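You operate a simulated robot arm through the tools that you are given. There is no shell and no other tool. Be economical: measure what you need, move in short steps, check, and stop when the job is done.

You are at the controls of a simulated two-armed robot. One attempt, no reset.

JOB
Take the dish cloth from the oven worktop and hang it over the handle of the oven door.

The check looks at the end state, three seconds after you hand in, the way a careful person would. Anything else that was tipped, shoved, dropped, spilled or broken makes it a failure. Flat cloth is picked up by pressing the open fingertips on it (5 to 10 N) and closing them slowly along it; thin cloth reads only 2 to 8 mm in the jaws.

ROBOT AND FRAMES
Two 7-joint arms with four-finger grippers on one trunk, on a base that drives. Base frame: it is fixed to the floor where the robot stands at the start and does not move with it; the origin is under the middle of the robot, x ahead of it, y to its left, z up; the surface under the hand at the start is at about z = 0.91. Lengths are in m, angles in rad, forces in N, time in s.
The left shoulder is at the start at [0.04, 0.181, 1.229], the right one opposite. With the tool pointing down near the work surface each hand reaches from about 0.32 to 0.84 m from the robot's upright axis, wherever it stands, measured 20 degrees to its own side. Payload 3.67 kg a hand.
The TCP of each hand is the grasp point between the finger pads, 0.028 m short of the fingertips. In the tool frame z runs along the fingers and y along their closing line. The gripper opens to 0.112 m. The gripper's body begins 0.073 m behind the TCP.
Orientation is told as [roll, pitch, yaw] about the base's x, y, z axes, in that order, counted from this pose: with the fingers straight down and closing along the base's y, the tool's x points along the base's -x, its y along +y and its z along -z.

CONTROLS
- The arms move only by the tool nudge_tool. It takes "left_motion", "right_motion" or both (then of equal length, played together; a hand with none holds still); each is a list of rows, each an object (a shift or turn left out is 0, a gripper value left out holds the last) with "dr": the turn, a rotation vector about the base's x, y, z in rad, a list of three; "translation": the shift along the base's x, y, z in m, a list of three; "jaw": the opening, from 0 (shut) to 1 (fully open). In form: [{"dr": [wx, wy, wz], "translation": [tx, ty, tz], "jaw": jaw}, ...]. A call has 1 to 10 rows; each row shifts and turns the commanded pose from where the row before left it. A row lasts 0.2 s, in which the tool goes at most 0.05 m and 0.15 rad; a call with a longer step from one row to the next is refused whole, and so is a gripper value outside its range. Where a pose cannot be reached the arm comes as near as it can. A force on the tool above 40 N (or 10 N above the force at the start of the call, whichever is more), or a blocked arm, ends the call early, and 0.2 s more pass. The fingers move at their own pace and stop on an object; they squeeze with about 31 N. The grip force told is the motor's: it shows also when the fingers shut on nothing. Time passes only in rows, and 0.2 s behind the last, so rows that do not move let the fingers close. The reply holds the time, the measured pose of the TCP, the force on the tool along the base axes, the opening and the grip force, in the units named above and with some noise, with the torque about the TCP (base axes, N m) and any sound that the robot's microphone picked up, and new pictures: "views" is both (left out), scene, wrist or none (wrist: the cameras of the hands that moved).
- Cameras (640 x 400 px; columns grow to the right, rows downward): "scene" is now at [0.1026, 0.0368, 1.4629]; the picture's right is [0.41, -0.91, 0.00], its down [-0.49, -0.22, -0.84] and it looks along [0.77, 0.34, -0.54] (base axes); focal length 214 px, centre (320, 200). "left" rides on the left gripper at [0.06, 0.018, -0.104] in its tool frame; the picture's right is [-0.29, 0.96, 0.00], its down [-0.80, -0.24, -0.55] and it looks along [-0.53, -0.16, 0.83] (tool axes); focal length 234 px, centre (320, 200). "right" rides on the right gripper at [0.06, -0.018, -0.104] in its tool frame; the picture's right is [0.29, 0.96, 0.00], its down [-0.80, 0.24, -0.55] and it looks along [-0.53, 0.16, 0.83] (tool axes); focal length 234 px, centre (320, 200). There is no depth. A picture from a camera that has moved, and an enlarged one, comes with that camera's place and axes in the base frame and with its lens.
- slide_trunk(by): slides the trunk up (or, below 0, down) by that many m; the arms and the scene camera ride with it, the base frame stays. It gives what a move gives, with no picture.
- roll_base(legs): drives the robot by 1 to 6 legs, each [ahead, left, turn to the left] in m, m and rad, along the robot's own axes; the way and the turn of a leg run together, so that a leg with both is an arc; at most 1.5 m and 3.142 rad a leg. The arms and the cameras ride along, it lands a little off, and it stops where it bumps. It gives what a move gives, and a new picture of the scene camera.
- aim_head(pan, tilt): turns the head with the scene camera to pan (to the left, within 1.501 rad either way) and tilt (down, from -0.506 to 1.204), counted from straight ahead of the robot. It gives what a move gives, and a new picture of the scene camera.
- zoom(camera, box): a new picture of the part [left, top, right, bottom] of that camera's present view, enlarged. It takes no simulated time.
- job_done(): hands the job in; it is judged then, once.

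Go step by step. Nothing tells you exact positions but the pictures and the camera data: compare them with the known pose of the tool, close in by small moves and look again before you grip or let go. The budget is 120 turns and 260 pictures, counting those below and the enlarged ones. Unless the task says otherwise, let go and move clear before handing in.

The tools are called after "Emit:" by a JSON object that holds its "method" and its "body". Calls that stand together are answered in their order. nudge_tool: Moves the arms, as the interface text tells. Its arguments: {"type":"object","properties":{"left_motion":{"type":"array","items":{"type":"object","properties":{"dr":{"type":"array","items":{"type":"number"}},"translation":{"type":"array","items":{"type":"number"}},"jaw":{"type":"number"}}}},"right_motion":{"type":"array","items":{"type":"object","properties":{"dr":{"type":"array","items":{"type":"number"}},"translation":{"type":"array","items":{"type":"number"}},"jaw":{"type":"number"}}}},"views":{"type":"string","enum":["both","scene","wrist","none"]}},"required":[]} The other tools are called the same way: slide_trunk (by) slides the trunk up or down; roll_base (legs) drives the base; aim_head (pan, tilt) turns the head that bears the scene camera; zoom (camera, box) takes an enlarged picture of a part of a camera's view; job_done () hands the job in.

At the start:

```text
time_s: 0.0
left_eef_pos: [0.2901, 0.4154, 1.3736]
left_tcp_rot: [-0.001, -0.001, 0.0]
left_contact_force: [-0.3, -0.3, 0.2]
left_torque: [0.0, -0.01, -0.01]
left_grip_width: 0.112
left_gripper_force: 0.0
right_eef_pos: [0.4267, 0.0193, 1.3396]
right_tcp_rot: [0.001, 0.0, -0.001]
right_contact_force: [-0.4, -0.5, 0.5]
right_torque: [-0.04, -0.01, -0.02]
right_grip_width: 0.1122
right_gripper_force: 0.1
trunk travel left (down, up): [-0.35, 0.164]
robot x, y, heading: [0.0002, -0.0005, 0.004]
head pan, tilt: [0.419, 0.572]
```

scene: 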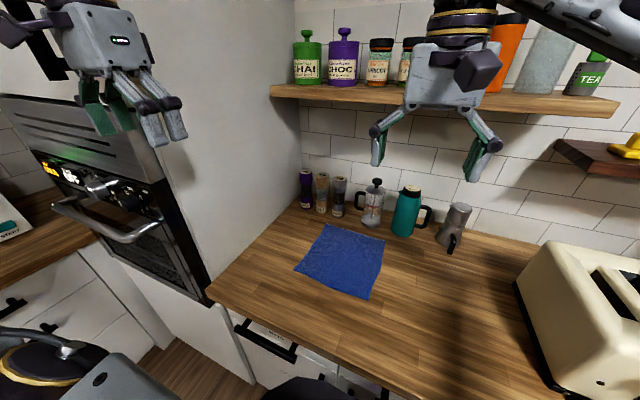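
right: 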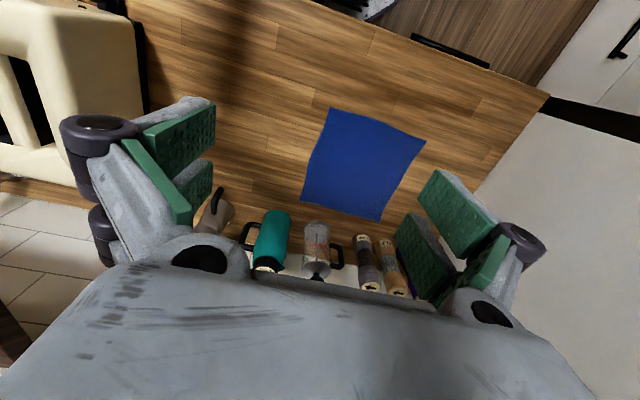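
left: 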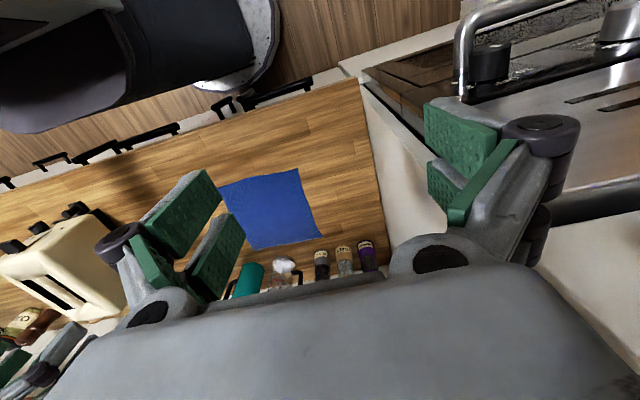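

I see the blue cloth on the worktop at about x 0.48–0.75, y 0.05–0.29, and the oven with its bar handle to the left. First I'll look at the oven directly to locate the handle.

Emit:
{"method": "aim_head", "body": {"pan": 1.2, "tilt": 0.5}}

Emit:
{"method": "zoom", "body": {"camera": "left", "box": [320, 0, 640, 200]}}

```text
time_s: 1.1
left_eef_pos: [0.2913, 0.4148, 1.3736]
left_tcp_rot: [-0.001, 0.001, -0.001]
left_contact_force: [-0.1, -0.3, 0.5]
left_torque: [0.01, 0.0, -0.02]
left_grip_width: 0.1122
left_gripper_force: 0.0
right_eef_pos: [0.4289, 0.0192, 1.3386]
right_tcp_rot: [0.0, 0.001, 0.0]
right_contact_force: [0.5, -0.1, -0.9]
right_torque: [-0.03, -0.01, -0.01]
right_grip_width: 0.1119
right_gripper_force: 0.1
trunk travel left (down, up): [-0.35, 0.164]
robot x, y, heading: [-0.0011, -0.0028, -0.003]
head pan, tilt: [1.201, 0.499]
camera scene: at [0.0541, 0.0854, 1.4695], right [0.93, -0.36, 0.0], down [-0.17, -0.45, -0.88], along [0.32, 0.82, -0.48], focal length 214 px, centre (320, 200)
```

scene: 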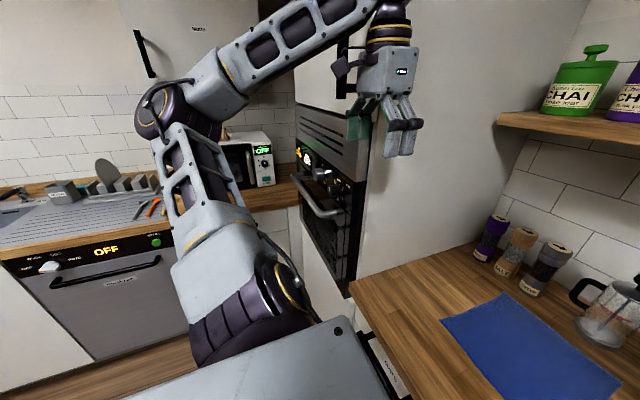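

```text
2.00 times, centred on (480, 100) of left
camera zoom: at [0.2293, 0.4324, 1.4782], right [0.29, 0.96, 0.0], down [0.8, -0.24, 0.55], along [0.53, -0.16, -0.83], focal length 468 px, centre (0, 400)
```

zoom: 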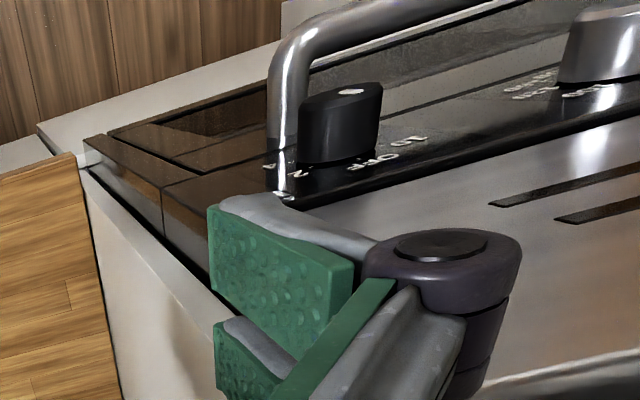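

The oven is in the tall cabinet left of the worktop, its front facing -x. I'll zoom for its handle.

Emit:
{"method": "zoom", "body": {"camera": "scene", "box": [260, 90, 420, 290]}}

```text
2.00 times, centred on (340, 190) of scene
camera zoom: at [0.0541, 0.0854, 1.4695], right [0.93, -0.36, 0.0], down [-0.17, -0.45, -0.88], along [0.32, 0.82, -0.48], focal length 429 px, centre (280, 220)
```

zoom: 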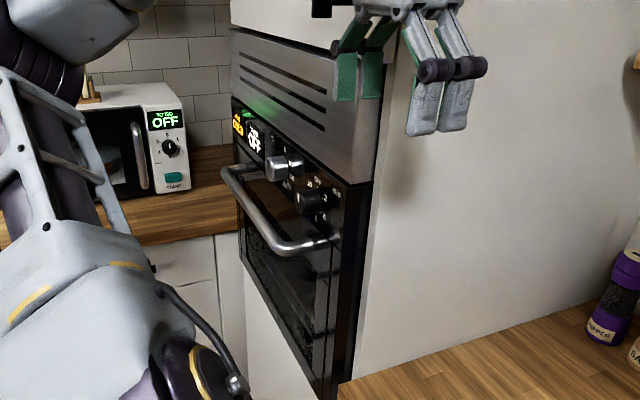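

The handle bar triangulates to about x 0.23, z 1.15–1.19, spanning y 0.49–0.89, with a gap of about 0.06 m to the door and knobs above its right part. I'll clear the right hand to the side and bring the left hand above the near edge of the cloth.

Emit:
{"method": "nudge_tool", "body": {"right_motion": [{"translation": [-0.01, -0.04, 0]}, {"translation": [-0.01, -0.04, 0]}, {"translation": [-0.01, -0.04, 0]}, {"translation": [-0.01, -0.04, 0]}, {"translation": [-0.01, -0.04, 0]}, {"translation": [-0.01, -0.02, 0]}], "views": "none"}}

Emit:
{"method": "nudge_tool", "body": {"left_motion": [{"translation": [0.023, -0.0245, -0.032]}, {"translation": [0.023, -0.0245, -0.032]}, {"translation": [0.023, -0.0245, -0.032]}, {"translation": [0.023, -0.0245, -0.032]}, {"translation": [0.023, -0.0245, -0.032]}, {"translation": [0.023, -0.0245, -0.032]}, {"translation": [0.023, -0.0245, -0.032]}, {"translation": [0.023, -0.0245, -0.032]}, {"translation": [0.023, -0.0245, -0.032]}, {"translation": [0.023, -0.0245, -0.032], "jaw": 0.65}], "views": "wrist"}}

Emit:
{"method": "aim_head", "body": {"pan": 0.9, "tilt": 0.6}}

```text
time_s: 2.5
left_eef_pos: [0.2887, 0.4147, 1.3745]
left_tcp_rot: [0.001, 0.0, -0.002]
left_contact_force: [-0.2, 0.3, 0.2]
left_torque: [-0.02, -0.02, -0.02]
left_grip_width: 0.1122
left_gripper_force: 0.0
right_eef_pos: [0.3675, -0.1996, 1.3394]
right_tcp_rot: [-0.001, -0.001, 0.002]
right_contact_force: [0.4, 0.0, 0.1]
right_torque: [0.06, 0.01, 0.0]
right_grip_width: 0.1121
right_gripper_force: 0.0
trunk travel left (down, up): [-0.35, 0.164]
robot x, y, heading: [0.0008, 0.0036, -0.001]
head pan, tilt: [1.201, 0.499]
```

```text
time_s: 4.7
left_eef_pos: [0.5229, 0.1671, 1.0517]
left_tcp_rot: [0.0, 0.002, 0.0]
left_contact_force: [1.5, -0.6, -0.2]
left_torque: [0.01, 0.05, 0.01]
left_grip_width: 0.0728
left_gripper_force: 0.0
right_eef_pos: [0.3702, -0.2006, 1.3374]
right_tcp_rot: [0.0, 0.001, 0.0]
right_contact_force: [0.5, -0.2, 0.1]
right_torque: [-0.02, 0.04, 0.02]
right_grip_width: 0.1117
right_gripper_force: 0.1
trunk travel left (down, up): [-0.35, 0.164]
robot x, y, heading: [-0.0002, 0.0022, 0.0]
head pan, tilt: [1.201, 0.499]
camera left: at [0.4613, 0.1839, 1.1558], right [0.29, 0.96, 0.0], down [0.8, -0.24, 0.55], along [0.53, -0.16, -0.83], focal length 234 px, centre (320, 200)
```

left: 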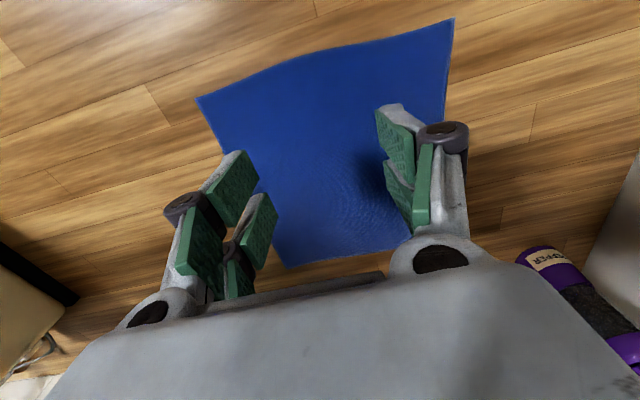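

```text
time_s: 5.5
left_eef_pos: [0.5195, 0.1678, 1.0531]
left_tcp_rot: [-0.001, 0.0, -0.001]
left_contact_force: [-1.4, 0.5, -0.2]
left_torque: [0.02, -0.05, -0.04]
left_grip_width: 0.0727
left_gripper_force: 0.0
right_eef_pos: [0.3686, -0.2005, 1.3393]
right_tcp_rot: [-0.001, 0.001, 0.0]
right_contact_force: [-0.1, 0.2, 0.4]
right_torque: [-0.03, 0.01, 0.03]
right_grip_width: 0.1121
right_gripper_force: 0.1
trunk travel left (down, up): [-0.35, 0.164]
robot x, y, heading: [-0.0007, -0.0017, -0.001]
head pan, tilt: [0.901, 0.6]
camera scene: at [0.0754, 0.0699, 1.4604], right [0.78, -0.62, 0.0], down [-0.35, -0.44, -0.83], along [0.51, 0.65, -0.56], focal length 214 px, centre (320, 200)
```

scene: 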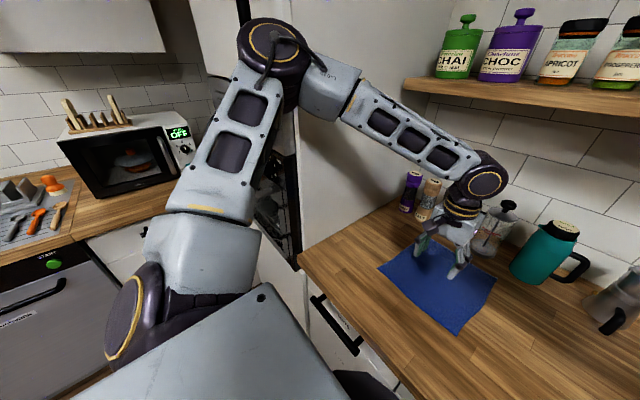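

The hand is centred over the cloth, about 5 cm inside its near edge (x≈0.47). I'll lower it, then press gently.

Emit:
{"method": "nudge_tool", "body": {"left_motion": [{"translation": [0, 0, -0.04]}, {"translation": [0, 0, -0.04]}, {"translation": [0, 0, -0.02]}, {"translation": [0, 0, -0.006]}, {"translation": [0, 0, -0.004]}], "views": "none"}}

```text
time_s: 6.7
left_eef_pos: [0.5208, 0.1701, 0.943]
left_tcp_rot: [0.0, 0.001, 0.0]
left_contact_force: [0.1, 0.2, -0.6]
left_torque: [0.01, 0.0, -0.01]
left_grip_width: 0.0726
left_gripper_force: 0.0
right_eef_pos: [0.368, -0.2006, 1.3397]
right_tcp_rot: [0.002, 0.0, 0.0]
right_contact_force: [0.0, -0.7, 0.2]
right_torque: [-0.03, -0.01, -0.01]
right_grip_width: 0.1118
right_gripper_force: 0.2
trunk travel left (down, up): [-0.35, 0.164]
robot x, y, heading: [-0.0018, 0.0012, 0.001]
head pan, tilt: [0.901, 0.6]
```

No contact yet; continuing in small steps.

Emit:
{"method": "nudge_tool", "body": {"left_motion": [{"translation": [0, 0, -0.003]}, {"translation": [0, 0, -0.003]}], "views": "none"}}

```text
time_s: 7.3
left_eef_pos: [0.52, 0.1685, 0.9377]
left_tcp_rot: [-0.001, 0.0, -0.002]
left_contact_force: [-0.4, 0.2, -0.5]
left_torque: [0.05, 0.02, -0.02]
left_grip_width: 0.073
left_gripper_force: 0.0
right_eef_pos: [0.3693, -0.2004, 1.3389]
right_tcp_rot: [-0.001, 0.0, -0.001]
right_contact_force: [0.0, -0.3, -0.3]
right_torque: [0.02, 0.03, 0.03]
right_grip_width: 0.1121
right_gripper_force: 0.0
trunk travel left (down, up): [-0.35, 0.164]
robot x, y, heading: [0.0035, 0.001, 0.001]
head pan, tilt: [0.901, 0.6]
```

Emit:
{"method": "nudge_tool", "body": {"left_motion": [{"translation": [0, 0, -0.002]}, {"translation": [0, 0, -0.002]}], "views": "none"}}

```text
time_s: 7.9
left_eef_pos: [0.5212, 0.1699, 0.9341]
left_tcp_rot: [0.0, -0.001, 0.001]
left_contact_force: [0.2, 0.3, 2.3]
left_torque: [-0.03, 0.07, 0.0]
left_grip_width: 0.0733
left_gripper_force: 0.1
right_eef_pos: [0.368, -0.2011, 1.3398]
right_tcp_rot: [0.0, -0.001, 0.001]
right_contact_force: [-0.4, -0.9, 0.3]
right_torque: [0.0, 0.0, 0.01]
right_grip_width: 0.1118
right_gripper_force: 0.1
trunk travel left (down, up): [-0.35, 0.164]
robot x, y, heading: [-0.0019, 0.0033, 0.0]
head pan, tilt: [0.901, 0.6]
```

Contact is starting at 2.3 N; pressing slightly more.

Emit:
{"method": "nudge_tool", "body": {"left_motion": [{"translation": [0, 0, -0.003]}], "views": "none"}}

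```text
time_s: 8.3
left_eef_pos: [0.5203, 0.1685, 0.935]
left_tcp_rot: [-0.001, -0.006, 0.0]
left_contact_force: [1.7, 0.8, 17.4]
left_torque: [0.16, 0.14, -0.07]
left_grip_width: 0.073
left_gripper_force: 0.4
right_eef_pos: [0.3664, -0.201, 1.34]
right_tcp_rot: [0.0, -0.001, 0.0]
right_contact_force: [-0.4, 0.2, 0.4]
right_torque: [-0.02, -0.01, 0.03]
right_grip_width: 0.1121
right_gripper_force: 0.0
trunk travel left (down, up): [-0.35, 0.164]
robot x, y, heading: [0.0035, -0.0013, -0.003]
head pan, tilt: [0.901, 0.6]
```

17 N is too firm; I'll back off 1.5 mm and then close slowly.

Emit:
{"method": "nudge_tool", "body": {"left_motion": [{"translation": [0, 0, 0.0017]}, {}], "views": "none"}}

```text
time_s: 8.9
left_eef_pos: [0.521, 0.1692, 0.935]
left_tcp_rot: [-0.001, -0.002, 0.001]
left_contact_force: [1.8, 0.4, 16.4]
left_torque: [0.01, 0.06, 0.01]
left_grip_width: 0.0722
left_gripper_force: 0.0
right_eef_pos: [0.3684, -0.2006, 1.3401]
right_tcp_rot: [0.0, -0.001, 0.0]
right_contact_force: [-0.6, 0.3, 0.1]
right_torque: [-0.01, -0.02, 0.01]
right_grip_width: 0.1117
right_gripper_force: 0.0
trunk travel left (down, up): [-0.35, 0.164]
robot x, y, heading: [0.0012, 0.0021, -0.001]
head pan, tilt: [0.901, 0.6]
```

Emit:
{"method": "nudge_tool", "body": {"left_motion": [{"translation": [0, 0, 0.001]}, {}], "views": "none"}}

```text
time_s: 9.5
left_eef_pos: [0.52, 0.1705, 0.935]
left_tcp_rot: [0.002, 0.002, 0.0]
left_contact_force: [0.2, -0.4, 8.3]
left_torque: [-0.02, 0.03, -0.01]
left_grip_width: 0.0734
left_gripper_force: 0.6
right_eef_pos: [0.3682, -0.2006, 1.3387]
right_tcp_rot: [0.001, -0.001, 0.003]
right_contact_force: [0.3, -0.6, 0.2]
right_torque: [-0.01, -0.03, -0.02]
right_grip_width: 0.112
right_gripper_force: 0.0
trunk travel left (down, up): [-0.35, 0.164]
robot x, y, heading: [0.0018, 0.0, -0.001]
head pan, tilt: [0.901, 0.6]
```

8.3 N, good. Closing slowly.

Emit:
{"method": "nudge_tool", "body": {"left_motion": [{"jaw": 0.58}, {"jaw": 0.5}, {"jaw": 0.42}, {"jaw": 0.34}, {"jaw": 0.26}, {"jaw": 0.18}, {"jaw": 0.1}, {"jaw": 0.03}, {"jaw": 0}, {"jaw": 0}], "views": "wrist"}}

```text
time_s: 10.5
left_eef_pos: [0.5228, 0.1671, 0.939]
left_tcp_rot: [-0.004, -0.006, 0.0]
left_contact_force: [0.0, -3.0, 6.1]
left_torque: [0.09, 0.06, 0.01]
left_grip_width: 0.0098
left_gripper_force: 10.2
right_eef_pos: [0.3677, -0.2005, 1.3395]
right_tcp_rot: [0.0, 0.001, 0.0]
right_contact_force: [-0.5, -0.4, 0.8]
right_torque: [-0.01, 0.03, -0.02]
right_grip_width: 0.1122
right_gripper_force: 0.0
trunk travel left (down, up): [-0.35, 0.164]
robot x, y, heading: [0.0006, 0.0021, -0.007]
head pan, tilt: [0.901, 0.6]
stopped in row 4 (left hand): the force on the tool passed its limit at 42 N (the readings are from after the stop); the commanded pose is now the measured one
camera left: at [0.4612, 0.1854, 1.0421], right [0.29, 0.96, 0.0], down [0.79, -0.24, 0.56], along [0.54, -0.16, -0.83], focal length 234 px, centre (320, 200)
```

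left: 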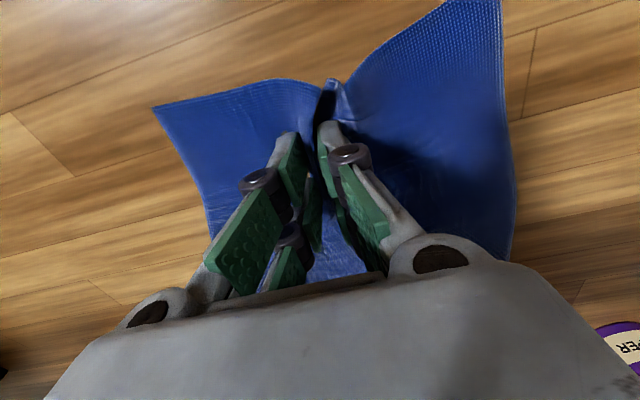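

The cloth is bunched between the pads (~10 mm). Finishing the close, then lifting a bit.

Emit:
{"method": "nudge_tool", "body": {"left_motion": [{"jaw": 0}, {"jaw": 0}, {"jaw": 0}, {"translation": [0, 0, 0.02]}, {"translation": [0, 0, 0.04]}, {"translation": [0, 0, 0.04]}], "views": "both"}}

```text
time_s: 11.9
left_eef_pos: [0.522, 0.1695, 1.0361]
left_tcp_rot: [0.001, -0.004, 0.0]
left_contact_force: [0.5, -0.3, -0.7]
left_torque: [-0.03, 0.01, -0.02]
left_grip_width: 0.0034
left_gripper_force: 31.1
right_eef_pos: [0.3681, -0.2017, 1.3397]
right_tcp_rot: [0.001, 0.001, 0.0]
right_contact_force: [-0.1, 0.4, 0.2]
right_torque: [0.03, -0.03, 0.0]
right_grip_width: 0.1122
right_gripper_force: 0.1
trunk travel left (down, up): [-0.35, 0.164]
robot x, y, heading: [-0.0007, -0.0009, -0.007]
head pan, tilt: [0.901, 0.6]
camera scene: at [0.0754, 0.0696, 1.4604], right [0.78, -0.62, 0.0], down [-0.35, -0.44, -0.83], along [0.51, 0.65, -0.56], focal length 214 px, centre (320, 200)
camera left: at [0.4598, 0.1865, 1.1408], right [0.29, 0.96, 0.0], down [0.79, -0.24, 0.56], along [0.53, -0.16, -0.83], focal length 234 px, centre (320, 200)
```

scene: 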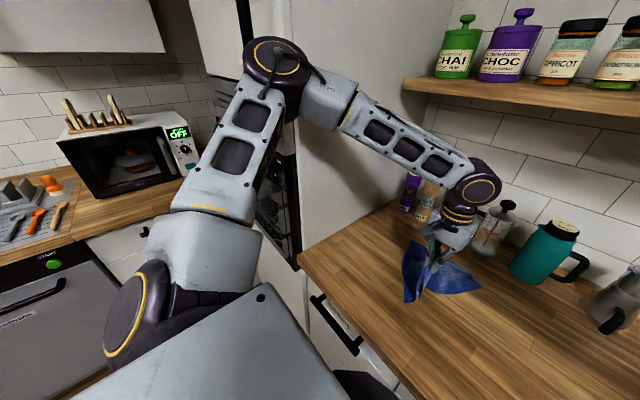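
left: 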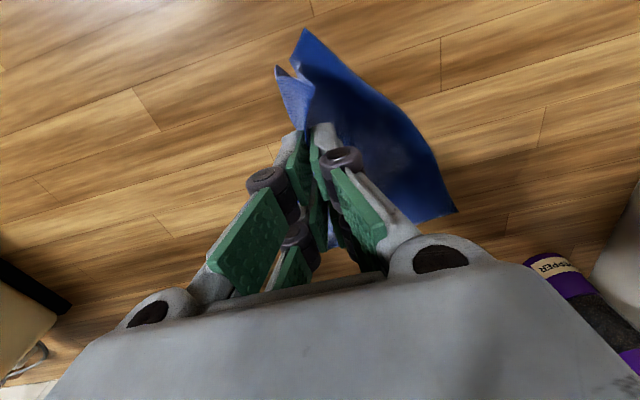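

Cloth held (3.4 mm). I'll lift it and draw it in, then check the floor for driving.

Emit:
{"method": "nudge_tool", "body": {"left_motion": [{"translation": [0, 0, 0.05]}, {"translation": [0, 0, 0.05]}, {"translation": [0, 0, 0.05]}, {"translation": [0, 0, 0.05]}, {"translation": [-0.01, 0, 0.045]}, {"translation": [-0.02, 0, 0.04]}, {"translation": [-0.03, 0, 0.03]}, {"translation": [-0.04, 0, 0.02]}, {"translation": [-0.03, 0, 0.0]}], "views": "none"}}

Emit:
{"method": "aim_head", "body": {"pan": 1.5, "tilt": 0.6}}

Emit:
{"method": "aim_head", "body": {"pan": -1.5, "tilt": 0.6}}

```text
time_s: 13.9
left_eef_pos: [0.3909, 0.1654, 1.3715]
left_tcp_rot: [-0.003, -0.004, 0.0]
left_contact_force: [-0.4, -0.7, -0.6]
left_torque: [0.02, -0.04, -0.03]
left_grip_width: 0.003
left_gripper_force: 33.3
right_eef_pos: [0.3684, -0.1995, 1.3389]
right_tcp_rot: [0.0, 0.0, 0.0]
right_contact_force: [0.9, -0.6, 0.2]
right_torque: [0.01, -0.01, -0.03]
right_grip_width: 0.112
right_gripper_force: 0.0
trunk travel left (down, up): [-0.35, 0.164]
robot x, y, heading: [0.0039, -0.0029, 0.0]
head pan, tilt: [0.901, 0.6]
```

```text
time_s: 14.9
left_eef_pos: [0.3938, 0.1659, 1.3721]
left_tcp_rot: [-0.001, -0.005, 0.0]
left_contact_force: [-0.5, -0.1, -1.0]
left_torque: [0.0, 0.03, 0.0]
left_grip_width: 0.0024
left_gripper_force: 29.6
right_eef_pos: [0.367, -0.2005, 1.3401]
right_tcp_rot: [-0.002, 0.0, 0.001]
right_contact_force: [0.1, -0.4, 0.2]
right_torque: [-0.01, -0.03, -0.01]
right_grip_width: 0.1119
right_gripper_force: 0.0
trunk travel left (down, up): [-0.35, 0.164]
robot x, y, heading: [0.0014, -0.0021, 0.005]
head pan, tilt: [1.499, 0.6]
camera scene: at [0.0273, 0.0886, 1.4604], right [1.0, -0.07, 0.0], down [-0.04, -0.56, -0.83], along [0.06, 0.82, -0.56], focal length 214 px, centre (320, 200)
```

scene: 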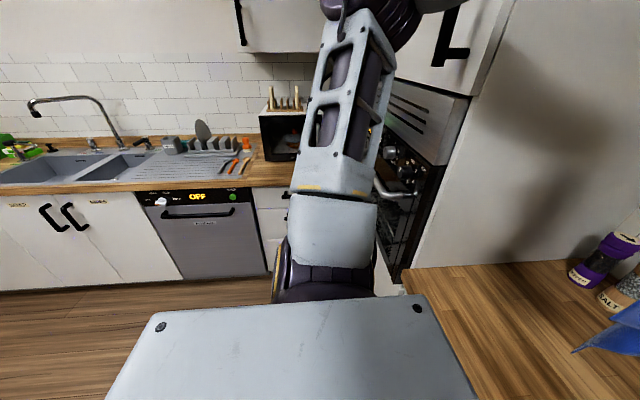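

```text
time_s: 17.5
left_eef_pos: [0.3922, 0.1662, 1.3718]
left_tcp_rot: [-0.001, -0.005, 0.0]
left_contact_force: [-0.1, -0.5, -0.5]
left_torque: [-0.01, -0.02, -0.06]
left_grip_width: 0.0028
left_gripper_force: 33.0
right_eef_pos: [0.3688, -0.1992, 1.3389]
right_tcp_rot: [0.0, 0.001, -0.001]
right_contact_force: [0.5, 0.3, -0.1]
right_torque: [0.0, -0.01, 0.03]
right_grip_width: 0.1119
right_gripper_force: 0.0
trunk travel left (down, up): [-0.35, 0.164]
robot x, y, heading: [-0.0009, -0.001, -0.003]
head pan, tilt: [-1.499, 0.6]
camera scene: at [0.0275, -0.0877, 1.4604], right [-1.0, -0.07, 0.0], down [-0.04, 0.56, -0.83], along [0.06, -0.82, -0.56], focal length 214 px, centre (320, 200)
```

scene: 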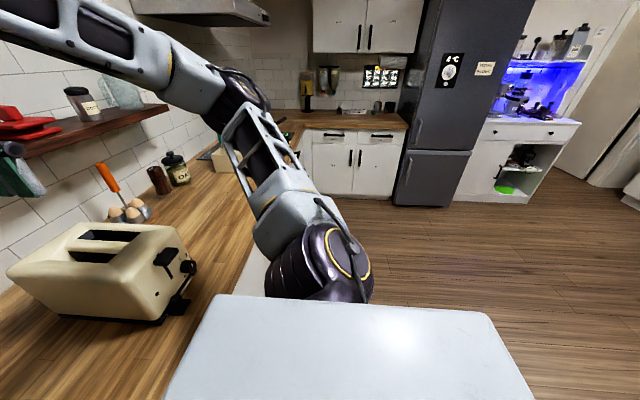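

The floor behind and to the left is free. I'll drive back 0.4 m, then left 0.5 m so the handle is in front of the left arm.

Emit:
{"method": "roll_base", "body": {"legs": [[-0.42, 0, 0], [0, 0.5, 0]]}}

Emit:
{"method": "aim_head", "body": {"pan": 0.2, "tilt": 0.4}}

```text
time_s: 22.7
left_eef_pos: [-0.0193, 0.6725, 1.3717]
left_tcp_rot: [0.001, -0.005, 0.001]
left_contact_force: [-0.1, -0.4, -1.1]
left_torque: [0.01, 0.02, 0.0]
left_grip_width: 0.0027
left_gripper_force: 29.7
right_eef_pos: [-0.044, 0.3059, 1.3382]
right_tcp_rot: [-0.003, 0.002, 0.0]
right_contact_force: [-0.3, 0.3, -0.6]
right_torque: [0.02, -0.01, -0.01]
right_grip_width: 0.1121
right_gripper_force: 0.1
trunk travel left (down, up): [-0.35, 0.164]
robot x, y, heading: [-0.412, 0.5046, 0.001]
head pan, tilt: [-1.499, 0.6]
camera scene: at [-0.3851, 0.418, 1.4603], right [-1.0, -0.07, 0.0], down [-0.04, 0.56, -0.82], along [0.06, -0.82, -0.57], focal length 214 px, centre (320, 200)
```

scene: 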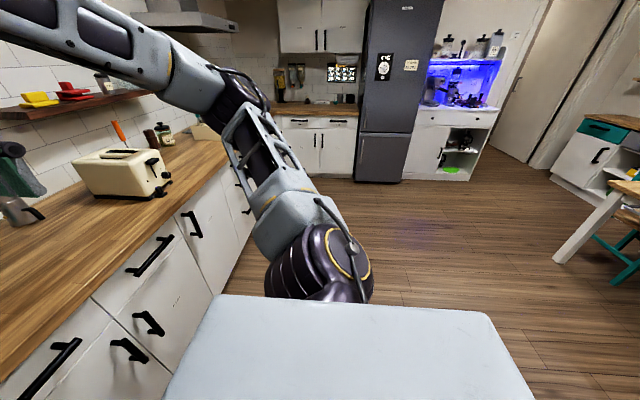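

```text
time_s: 24.5
left_eef_pos: [-0.0196, 0.672, 1.3718]
left_tcp_rot: [-0.003, -0.006, 0.0]
left_contact_force: [0.8, 1.0, 0.1]
left_torque: [-0.04, -0.02, -0.01]
left_grip_width: 0.0027
left_gripper_force: 33.0
right_eef_pos: [-0.044, 0.3062, 1.3385]
right_tcp_rot: [0.001, 0.0, 0.0]
right_contact_force: [-0.4, -0.2, -0.2]
right_torque: [-0.03, -0.02, -0.04]
right_grip_width: 0.1121
right_gripper_force: 0.0
trunk travel left (down, up): [-0.35, 0.164]
robot x, y, heading: [-0.4085, 0.5089, -0.004]
head pan, tilt: [0.201, 0.4]
camera scene: at [-0.3005, 0.5252, 1.4786], right [0.2, -0.98, 0.0], down [-0.38, -0.08, -0.92], along [0.9, 0.18, -0.39], focal length 214 px, centre (320, 200)
```

scene: 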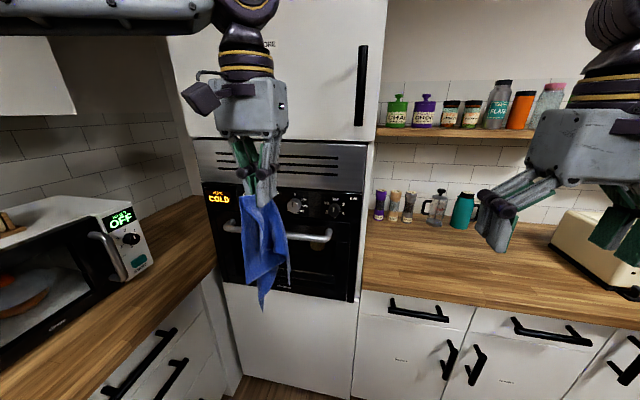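

Good view of the oven now. Zooming on the handle to measure.

Emit:
{"method": "zoom", "body": {"camera": "scene", "box": [190, 180, 370, 300]}}

```text
3.33 times, centred on (280, 240) of scene
camera zoom: at [-0.3005, 0.5252, 1.4786], right [0.2, -0.98, 0.0], down [-0.38, -0.08, -0.92], along [0.9, 0.18, -0.39], focal length 715 px, centre (453, 67)
```

zoom: 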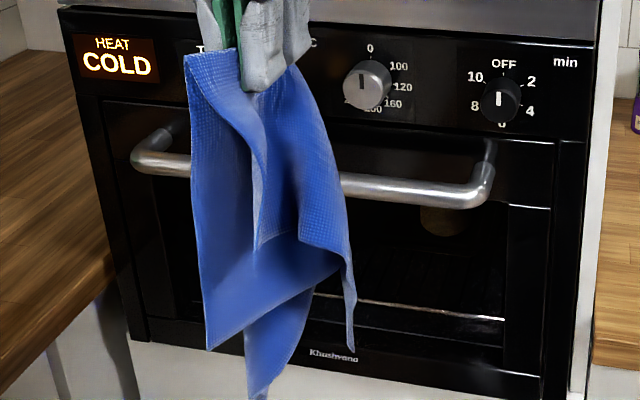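

Combining views: bar centre about x 0.268, z 1.10, y 0.61–0.96; door face x≈0.355; knob nearest the middle at y≈0.74. I'll aim at y≈0.82 (clear of the knobs), tilting the fingers slightly forward.

Emit:
{"method": "nudge_tool", "body": {"left_motion": [{"translation": [0.0243, 0.0211, -0.0217], "dr": [0, -0.0286, 0]}, {"translation": [0.0243, 0.0211, -0.0217], "dr": [0, -0.0286, 0]}, {"translation": [0.0243, 0.0211, -0.0217], "dr": [0, -0.0286, 0]}, {"translation": [0.0243, 0.0211, -0.0217], "dr": [0, -0.0286, 0]}, {"translation": [0.0243, 0.0211, -0.0217], "dr": [0, -0.0286, 0]}, {"translation": [0.0243, 0.0211, -0.0217], "dr": [0, -0.0286, 0]}, {"translation": [0.0243, 0.0211, -0.0217], "dr": [0, -0.0286, 0]}]}}

```text
time_s: 26.1
left_eef_pos: [0.151, 0.8185, 1.2177]
left_tcp_rot: [-0.002, -0.204, 0.0]
left_contact_force: [0.3, -0.3, -1.4]
left_torque: [-0.02, 0.01, -0.01]
left_grip_width: 0.0026
left_gripper_force: 29.6
right_eef_pos: [-0.0421, 0.3062, 1.339]
right_tcp_rot: [0.0, 0.004, 0.0]
right_contact_force: [-0.4, -0.2, -0.6]
right_torque: [-0.01, 0.01, 0.01]
right_grip_width: 0.1121
right_gripper_force: 0.0
trunk travel left (down, up): [-0.35, 0.164]
robot x, y, heading: [-0.41, 0.5078, 0.0]
head pan, tilt: [0.201, 0.4]
camera scene: at [-0.2992, 0.5266, 1.4784], right [0.2, -0.98, 0.0], down [-0.38, -0.08, -0.92], along [0.9, 0.18, -0.39], focal length 214 px, centre (320, 200)
camera left: at [0.0702, 0.8365, 1.3076], right [0.28, 0.96, 0.06], down [0.67, -0.24, 0.7], along [0.69, -0.16, -0.71], focal length 234 px, centre (320, 200)
```

scene: 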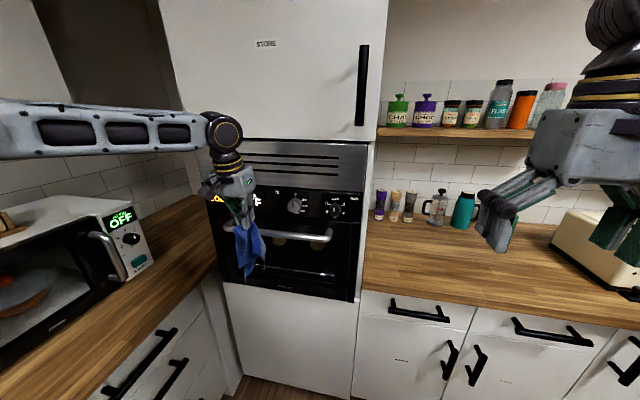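
left: 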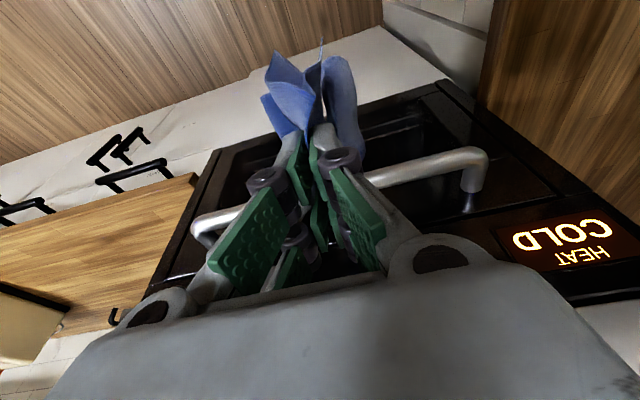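

The wrist view confirms the bar at x≈0.266, y 0.62–0.97, z 1.10. Moving forward over the bar at fingertip height about 1.15 so the cloth trails in front.

Emit:
{"method": "nudge_tool", "body": {"left_motion": [{"translation": [0.0322, 0, -0.008]}, {"translation": [0.0322, 0, -0.008]}, {"translation": [0.0322, 0, -0.008]}, {"translation": [0.0322, 0, -0.008]}, {"translation": [0.0322, 0, -0.008]}]}}

Emit:
{"method": "zoom", "body": {"camera": "scene", "box": [190, 160, 370, 280]}}

```text
time_s: 27.2
left_eef_pos: [0.2842, 0.819, 1.1876]
left_tcp_rot: [0.001, -0.191, -0.001]
left_contact_force: [-1.2, 0.3, -0.7]
left_torque: [0.0, 0.02, 0.02]
left_grip_width: 0.0028
left_gripper_force: 31.1
right_eef_pos: [-0.0449, 0.3065, 1.3389]
right_tcp_rot: [0.0, -0.001, -0.001]
right_contact_force: [-0.9, -0.3, 0.5]
right_torque: [0.02, 0.0, -0.01]
right_grip_width: 0.112
right_gripper_force: 0.0
trunk travel left (down, up): [-0.35, 0.164]
robot x, y, heading: [-0.411, 0.5044, -0.0]
head pan, tilt: [0.201, 0.4]
stopped in row 5 (left hand): the force on the tool passed its limit at 84 N (the readings are from after the stop); the commanded pose is now the measured one
camera scene: at [-0.3023, 0.5252, 1.4787], right [0.2, -0.98, 0.0], down [-0.38, -0.08, -0.92], along [0.9, 0.18, -0.39], focal length 214 px, centre (320, 200)
camera left: at [0.2038, 0.8363, 1.2791], right [0.28, 0.96, 0.05], down [0.68, -0.24, 0.69], along [0.68, -0.16, -0.72], focal length 234 px, centre (320, 200)
```

scene: 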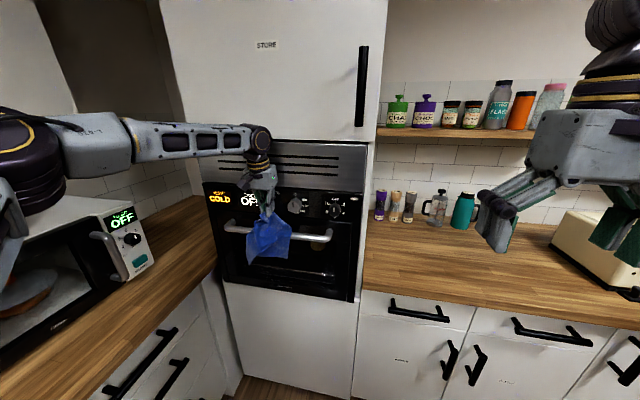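
left: 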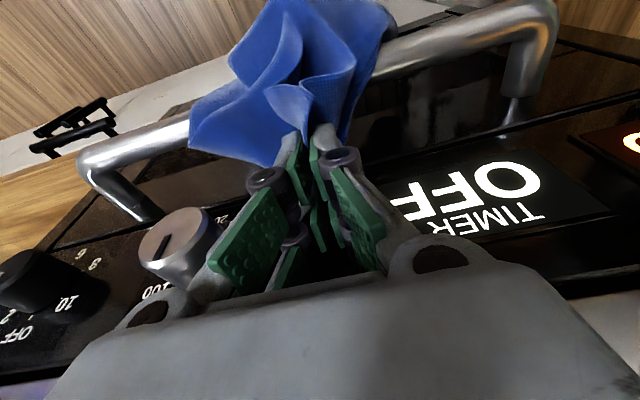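

```text
3.33 times, centred on (280, 220) of scene
camera zoom: at [-0.3023, 0.5252, 1.4787], right [0.2, -0.98, 0.0], down [-0.38, -0.08, -0.92], along [0.9, 0.18, -0.39], focal length 715 px, centre (453, 133)
```

zoom: 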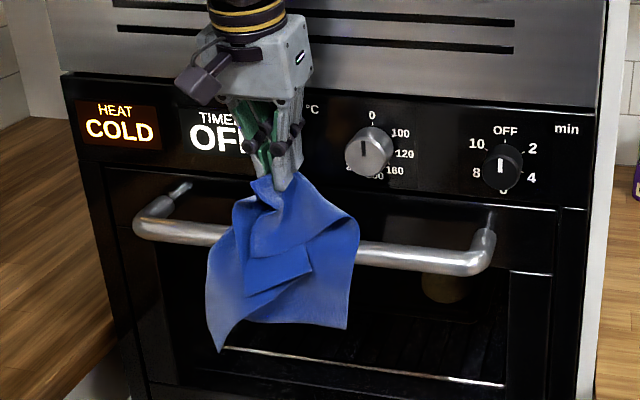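

Something touched (probably the fingertips or wrist on the control panel) and I stopped. I'll look closer before going on.

Emit:
{"method": "zoom", "body": {"camera": "left", "box": [60, 60, 380, 260]}}

Emit:
{"method": "zoom", "body": {"camera": "left", "box": [340, 0, 640, 200]}}

Emit:
{"method": "zoom", "body": {"camera": "scene", "box": [230, 120, 320, 220]}}

```text
2.00 times, centred on (220, 160) of left
camera zoom: at [0.2038, 0.8363, 1.2791], right [0.28, 0.96, 0.05], down [0.68, -0.24, 0.69], along [0.68, -0.16, -0.72], focal length 468 px, centre (520, 280)
```

zoom: 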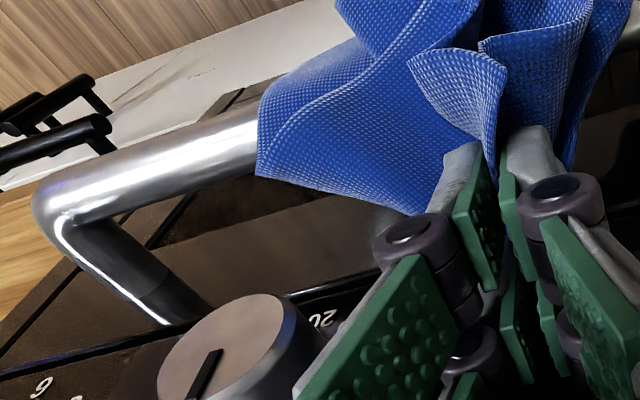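

```text
2.00 times, centred on (490, 100) of left
camera zoom: at [0.2038, 0.8363, 1.2791], right [0.28, 0.96, 0.05], down [0.68, -0.24, 0.69], along [0.68, -0.16, -0.72], focal length 468 px, centre (-20, 400)
```

zoom: 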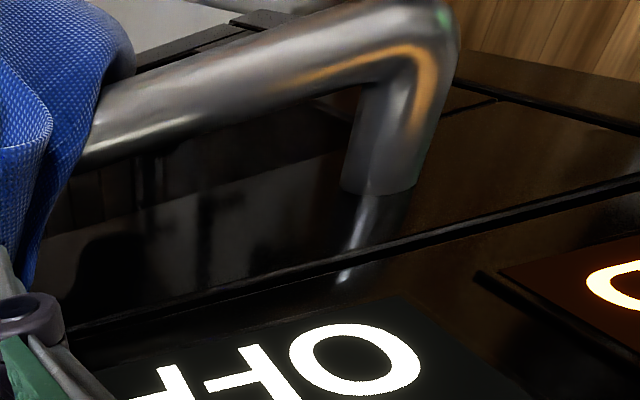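

```text
4.00 times, centred on (275, 170) of scene
camera zoom: at [-0.3023, 0.5252, 1.4787], right [0.2, -0.98, 0.0], down [-0.38, -0.08, -0.92], along [0.9, 0.18, -0.39], focal length 858 px, centre (500, 320)
```

zoom: 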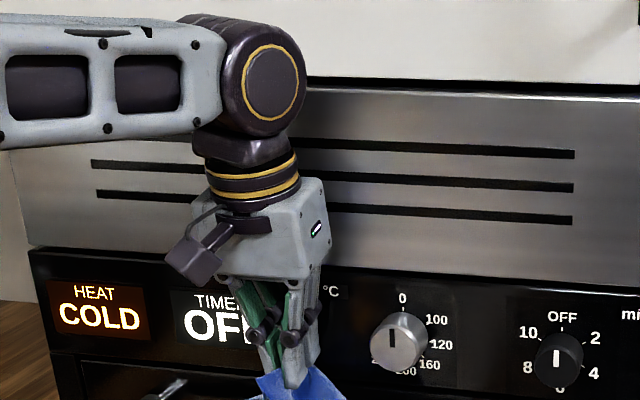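

The panel and door are flush; the wrist joint above evidently touched the steel trim. I'll back off 3 cm and tilt the fingers more (0.4 rad) so the wrist stays clear, then go in along the finger direction.

Emit:
{"method": "nudge_tool", "body": {"left_motion": [{"translation": [-0.02, 0, 0]}, {"translation": [-0.005, 0, -0.002], "dr": [0, -0.07, 0]}, {"translation": [0, 0, -0.003], "dr": [0, -0.07, 0]}, {"translation": [0, 0, -0.003], "dr": [0, -0.07, 0]}]}}

Emit:
{"method": "zoom", "body": {"camera": "scene", "box": [190, 130, 370, 250]}}

```text
time_s: 28.2
left_eef_pos: [0.2595, 0.8197, 1.1795]
left_tcp_rot: [-0.002, -0.4, 0.001]
left_contact_force: [-1.2, 0.2, 0.3]
left_torque: [-0.01, -0.01, -0.01]
left_grip_width: 0.0019
left_gripper_force: 29.7
right_eef_pos: [-0.0443, 0.3061, 1.3405]
right_tcp_rot: [0.0, 0.001, 0.001]
right_contact_force: [-0.2, 1.1, 0.1]
right_torque: [0.0, -0.02, 0.0]
right_grip_width: 0.1122
right_gripper_force: 0.0
trunk travel left (down, up): [-0.35, 0.164]
robot x, y, heading: [-0.4118, 0.507, 0.004]
head pan, tilt: [0.201, 0.4]
camera scene: at [-0.3017, 0.5258, 1.4787], right [0.2, -0.98, 0.0], down [-0.38, -0.08, -0.92], along [0.9, 0.18, -0.39], focal length 214 px, centre (320, 200)
camera left: at [0.1616, 0.837, 1.2523], right [0.27, 0.96, 0.11], down [0.52, -0.24, 0.82], along [0.81, -0.16, -0.56], focal length 234 px, centre (320, 200)
```

scene: 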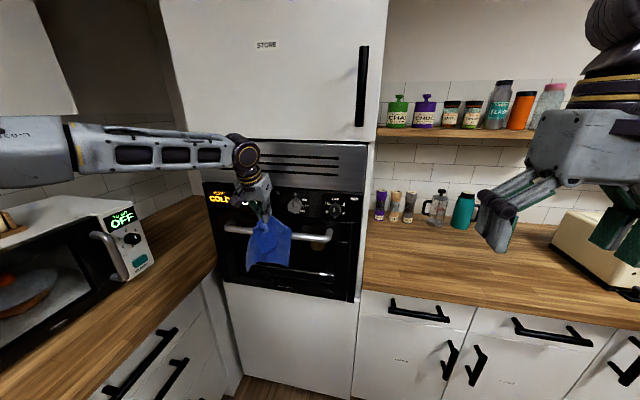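
left: 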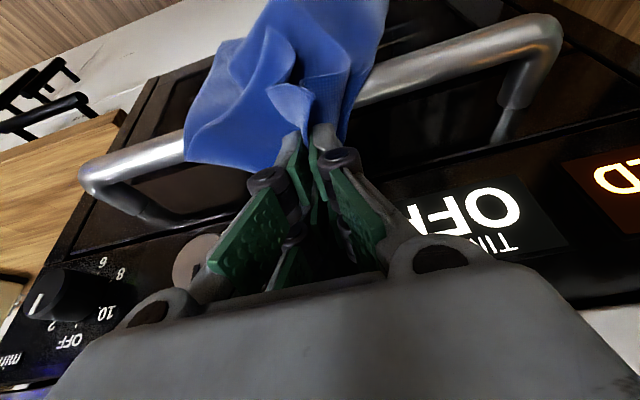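

```text
3.33 times, centred on (280, 190) of scene
camera zoom: at [-0.3017, 0.5258, 1.4787], right [0.2, -0.98, 0.0], down [-0.38, -0.08, -0.92], along [0.9, 0.18, -0.39], focal length 715 px, centre (453, 233)
```

zoom: 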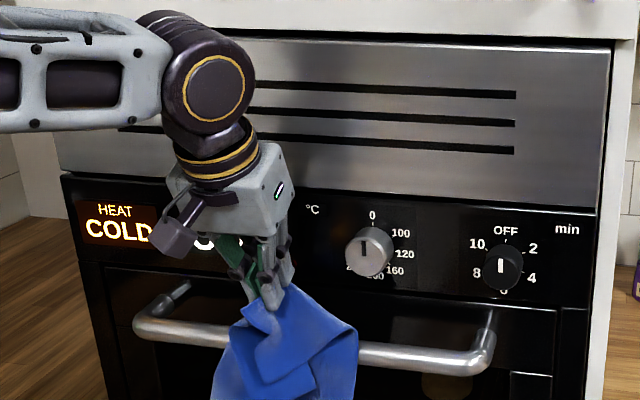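

Clearance is good. Advancing along the finger direction toward the gap behind the bar.

Emit:
{"method": "nudge_tool", "body": {"left_motion": [{"translation": [0.012, 0, -0.012]}, {"translation": [0.01, 0, -0.018]}, {"translation": [0.01, 0, -0.018]}]}}

Emit:
{"method": "zoom", "body": {"camera": "scene", "box": [190, 150, 370, 270]}}

```text
time_s: 28.9
left_eef_pos: [0.2811, 0.818, 1.15]
left_tcp_rot: [-0.003, -0.409, 0.0]
left_contact_force: [-42.2, -0.5, 24.8]
left_torque: [0.09, -0.27, -0.04]
left_grip_width: 0.0061
left_gripper_force: 31.1
right_eef_pos: [-0.0483, 0.3063, 1.339]
right_tcp_rot: [0.003, -0.002, 0.004]
right_contact_force: [0.7, 0.5, 0.7]
right_torque: [-0.03, 0.1, -0.01]
right_grip_width: 0.1122
right_gripper_force: 0.2
trunk travel left (down, up): [-0.35, 0.164]
robot x, y, heading: [-0.4108, 0.5081, 0.007]
head pan, tilt: [0.201, 0.4]
stopped in row 3 (left hand): the force on the tool passed its limit at 46 N (the readings are from after the stop); the commanded pose is now the measured one
camera scene: at [-0.3081, 0.5248, 1.4793], right [0.2, -0.98, 0.0], down [-0.38, -0.08, -0.92], along [0.9, 0.19, -0.38], focal length 214 px, centre (320, 200)
camera left: at [0.1823, 0.8353, 1.2213], right [0.26, 0.96, 0.11], down [0.51, -0.24, 0.83], along [0.82, -0.16, -0.55], focal length 234 px, centre (320, 200)
```

scene: 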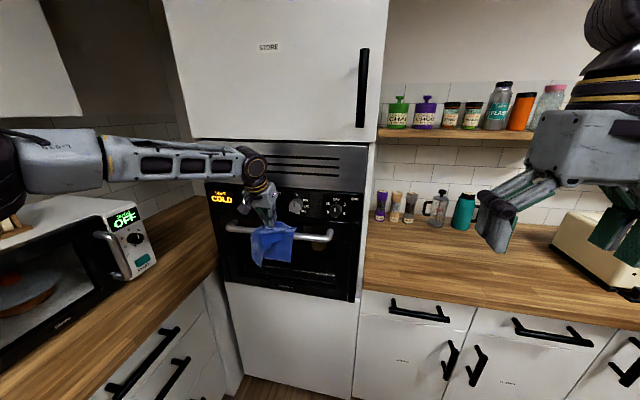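
left: 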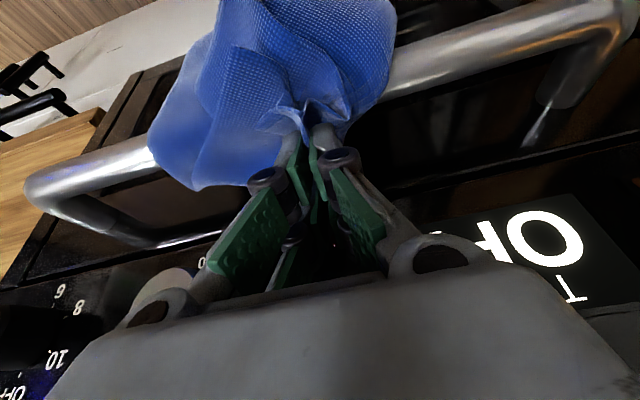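

```text
3.33 times, centred on (280, 210) of scene
camera zoom: at [-0.3081, 0.5248, 1.4793], right [0.2, -0.98, 0.0], down [-0.38, -0.08, -0.92], along [0.9, 0.19, -0.38], focal length 715 px, centre (453, 167)
```

zoom: 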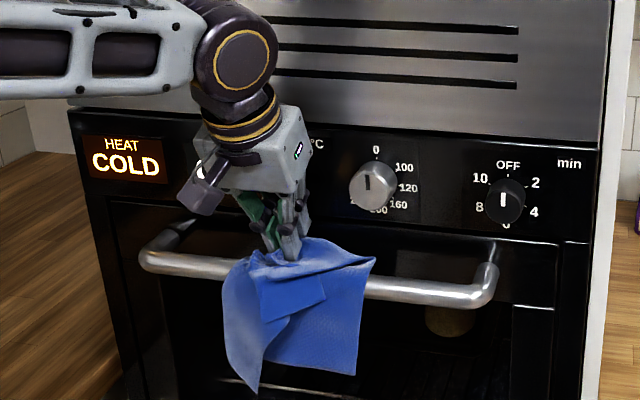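

Contact at roughly x≈0.292, z≈1.15 – the panel/knob depth narrows the gap. I'll back out, tilt to 0.5 rad and re-enter on a line closer to the bar.

Emit:
{"method": "nudge_tool", "body": {"left_motion": [{"translation": [-0.015, 0, 0.01]}, {"translation": [-0.0134, 0, 0.0206], "dr": [0, -0.05, 0]}, {"dr": [0, -0.05, 0]}, {}], "views": "wrist"}}

```text
time_s: 29.9
left_eef_pos: [0.2604, 0.8204, 1.1719]
left_tcp_rot: [-0.003, -0.507, 0.002]
left_contact_force: [1.3, -0.2, -0.8]
left_torque: [0.01, 0.01, -0.01]
left_grip_width: 0.0025
left_gripper_force: 30.1
right_eef_pos: [-0.0415, 0.3067, 1.3385]
right_tcp_rot: [0.0, 0.002, 0.001]
right_contact_force: [-0.2, -0.4, -0.2]
right_torque: [0.0, 0.0, 0.0]
right_grip_width: 0.1121
right_gripper_force: 0.0
trunk travel left (down, up): [-0.35, 0.164]
robot x, y, heading: [-0.4141, 0.5096, 0.005]
head pan, tilt: [0.201, 0.4]
camera left: at [0.157, 0.8378, 1.2346], right [0.25, 0.96, 0.14], down [0.43, -0.24, 0.87], along [0.87, -0.16, -0.47], focal length 234 px, centre (320, 200)
```

left: 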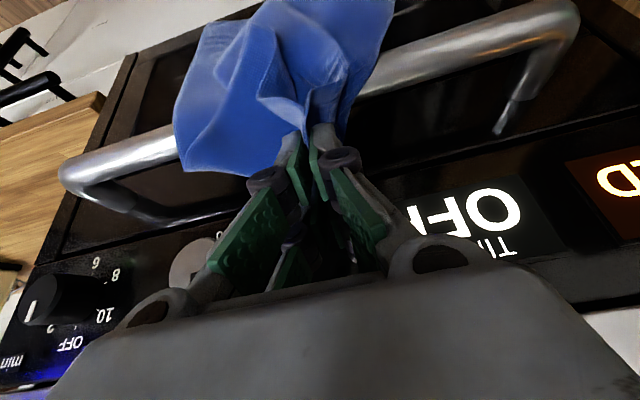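

The new line clears both bar (now refined to x≈0.263, z≈1.102) and panel. Advancing in small steps.

Emit:
{"method": "nudge_tool", "body": {"left_motion": [{"translation": [0.0077, 0, -0.0185]}, {"translation": [0.0073, 0, -0.0131]}, {"translation": [0.0073, 0, -0.0131]}]}}

Emit:
{"method": "zoom", "body": {"camera": "scene", "box": [190, 150, 370, 270]}}

```text
time_s: 30.7
left_eef_pos: [0.2803, 0.8167, 1.1502]
left_tcp_rot: [-0.008, -0.535, 0.0]
left_contact_force: [-12.4, -4.7, 13.9]
left_torque: [0.43, 0.01, 0.35]
left_grip_width: 0.0033
left_gripper_force: 32.6
right_eef_pos: [-0.0455, 0.3063, 1.3392]
right_tcp_rot: [0.001, 0.001, 0.004]
right_contact_force: [0.4, 0.4, 0.1]
right_torque: [0.0, 0.06, -0.01]
right_grip_width: 0.112
right_gripper_force: 0.0
trunk travel left (down, up): [-0.35, 0.164]
robot x, y, heading: [-0.4118, 0.5074, 0.006]
head pan, tilt: [0.201, 0.4]
stopped in row 3 (left hand): the force on the tool passed its limit at 58 N (the readings are from after the stop); the commanded pose is now the measured one
camera scene: at [-0.3044, 0.5251, 1.4789], right [0.2, -0.98, 0.0], down [-0.38, -0.08, -0.92], along [0.9, 0.19, -0.39], focal length 214 px, centre (320, 200)
camera left: at [0.1739, 0.8346, 1.2095], right [0.25, 0.96, 0.14], down [0.4, -0.24, 0.89], along [0.88, -0.17, -0.44], focal length 234 px, centre (320, 200)
```

scene: 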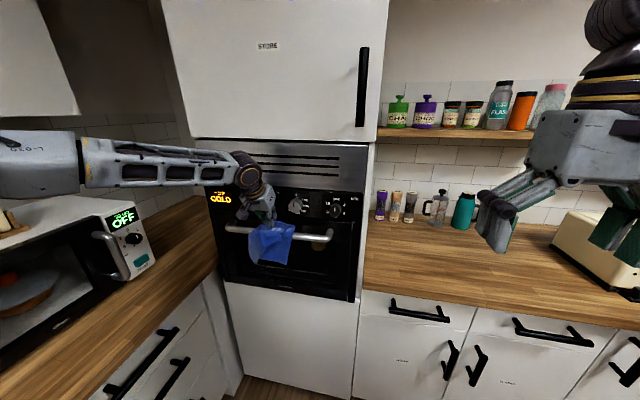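
left: 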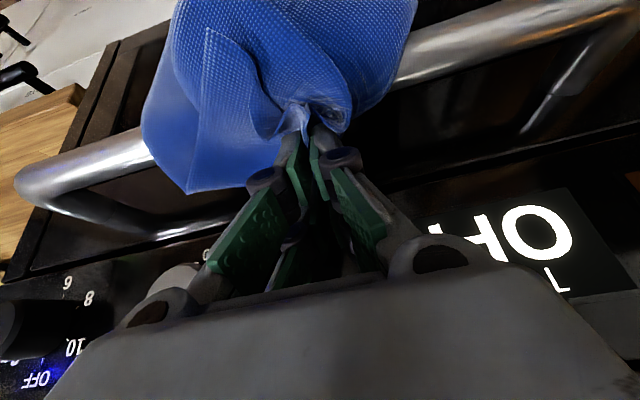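

```text
3.33 times, centred on (280, 210) of scene
camera zoom: at [-0.3044, 0.5251, 1.4789], right [0.2, -0.98, 0.0], down [-0.38, -0.08, -0.92], along [0.9, 0.19, -0.39], focal length 715 px, centre (453, 167)
```

zoom: 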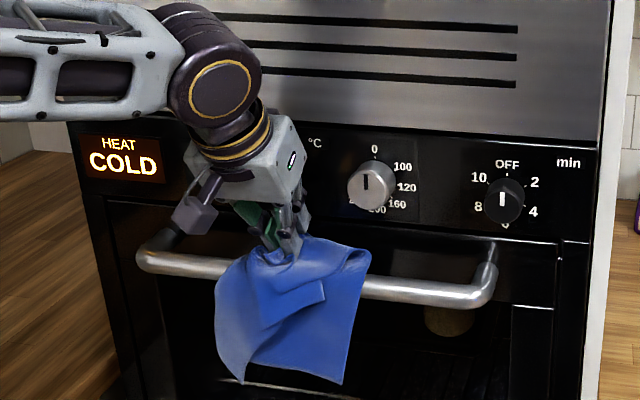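

The resistance seems to be the bunched cloth caught between the fingertips and the door (contact 3 cm to the side of the TCP). I'll shift closer to the bar by 1 cm and re-enter.

Emit:
{"method": "nudge_tool", "body": {"left_motion": [{"translation": [-0.015, 0, 0.015]}, {"translation": [-0.006, 0, 0.0]}, {"translation": [0.006, 0, -0.012]}, {"translation": [0.006, 0, -0.012]}, {"translation": [0.005, 0, -0.012]}, {"translation": [0.005, 0, -0.012]}], "views": "wrist"}}

Emit:
{"method": "zoom", "body": {"camera": "scene", "box": [200, 170, 350, 270]}}

```text
time_s: 31.8
left_eef_pos: [0.2771, 0.8174, 1.1503]
left_tcp_rot: [-0.009, -0.553, 0.0]
left_contact_force: [-3.0, -0.2, 16.1]
left_torque: [0.0, 0.27, 0.02]
left_grip_width: 0.0023
left_gripper_force: 30.1
right_eef_pos: [-0.0441, 0.3067, 1.3388]
right_tcp_rot: [0.0, 0.003, 0.005]
right_contact_force: [0.5, 0.2, 0.0]
right_torque: [-0.04, 0.06, -0.02]
right_grip_width: 0.1122
right_gripper_force: 0.0
trunk travel left (down, up): [-0.35, 0.164]
robot x, y, heading: [-0.41, 0.5074, 0.004]
head pan, tilt: [0.201, 0.4]
stopped in row 5 (left hand): the force on the tool passed its limit at 48 N (the readings are from after the stop); the commanded pose is now the measured one
camera left: at [0.1689, 0.8356, 1.2071], right [0.25, 0.96, 0.14], down [0.39, -0.23, 0.89], along [0.89, -0.17, -0.43], focal length 234 px, centre (320, 200)
```

left: 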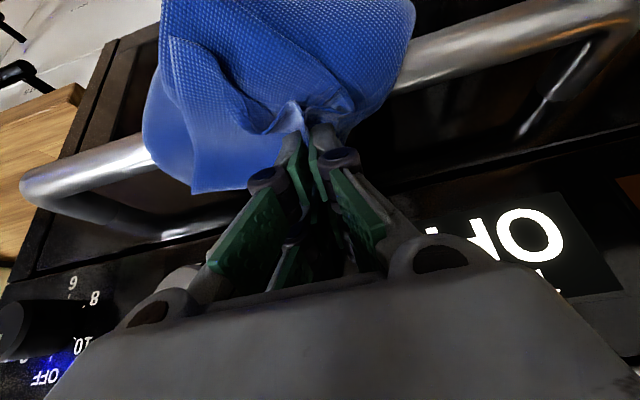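

```text
4.00 times, centred on (275, 220) of scene
camera zoom: at [-0.3022, 0.5255, 1.4786], right [0.2, -0.98, 0.0], down [-0.38, -0.08, -0.92], along [0.9, 0.19, -0.39], focal length 858 px, centre (500, 120)
```

zoom: 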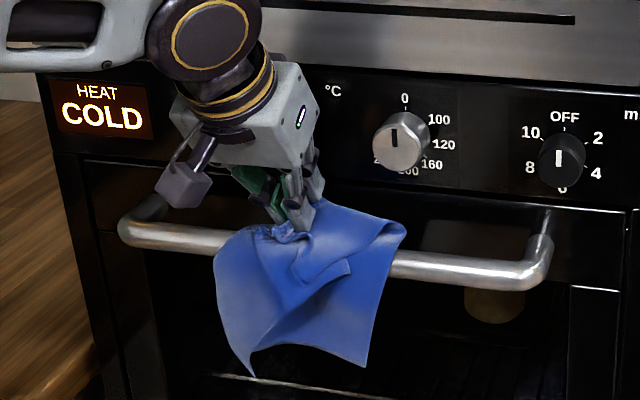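

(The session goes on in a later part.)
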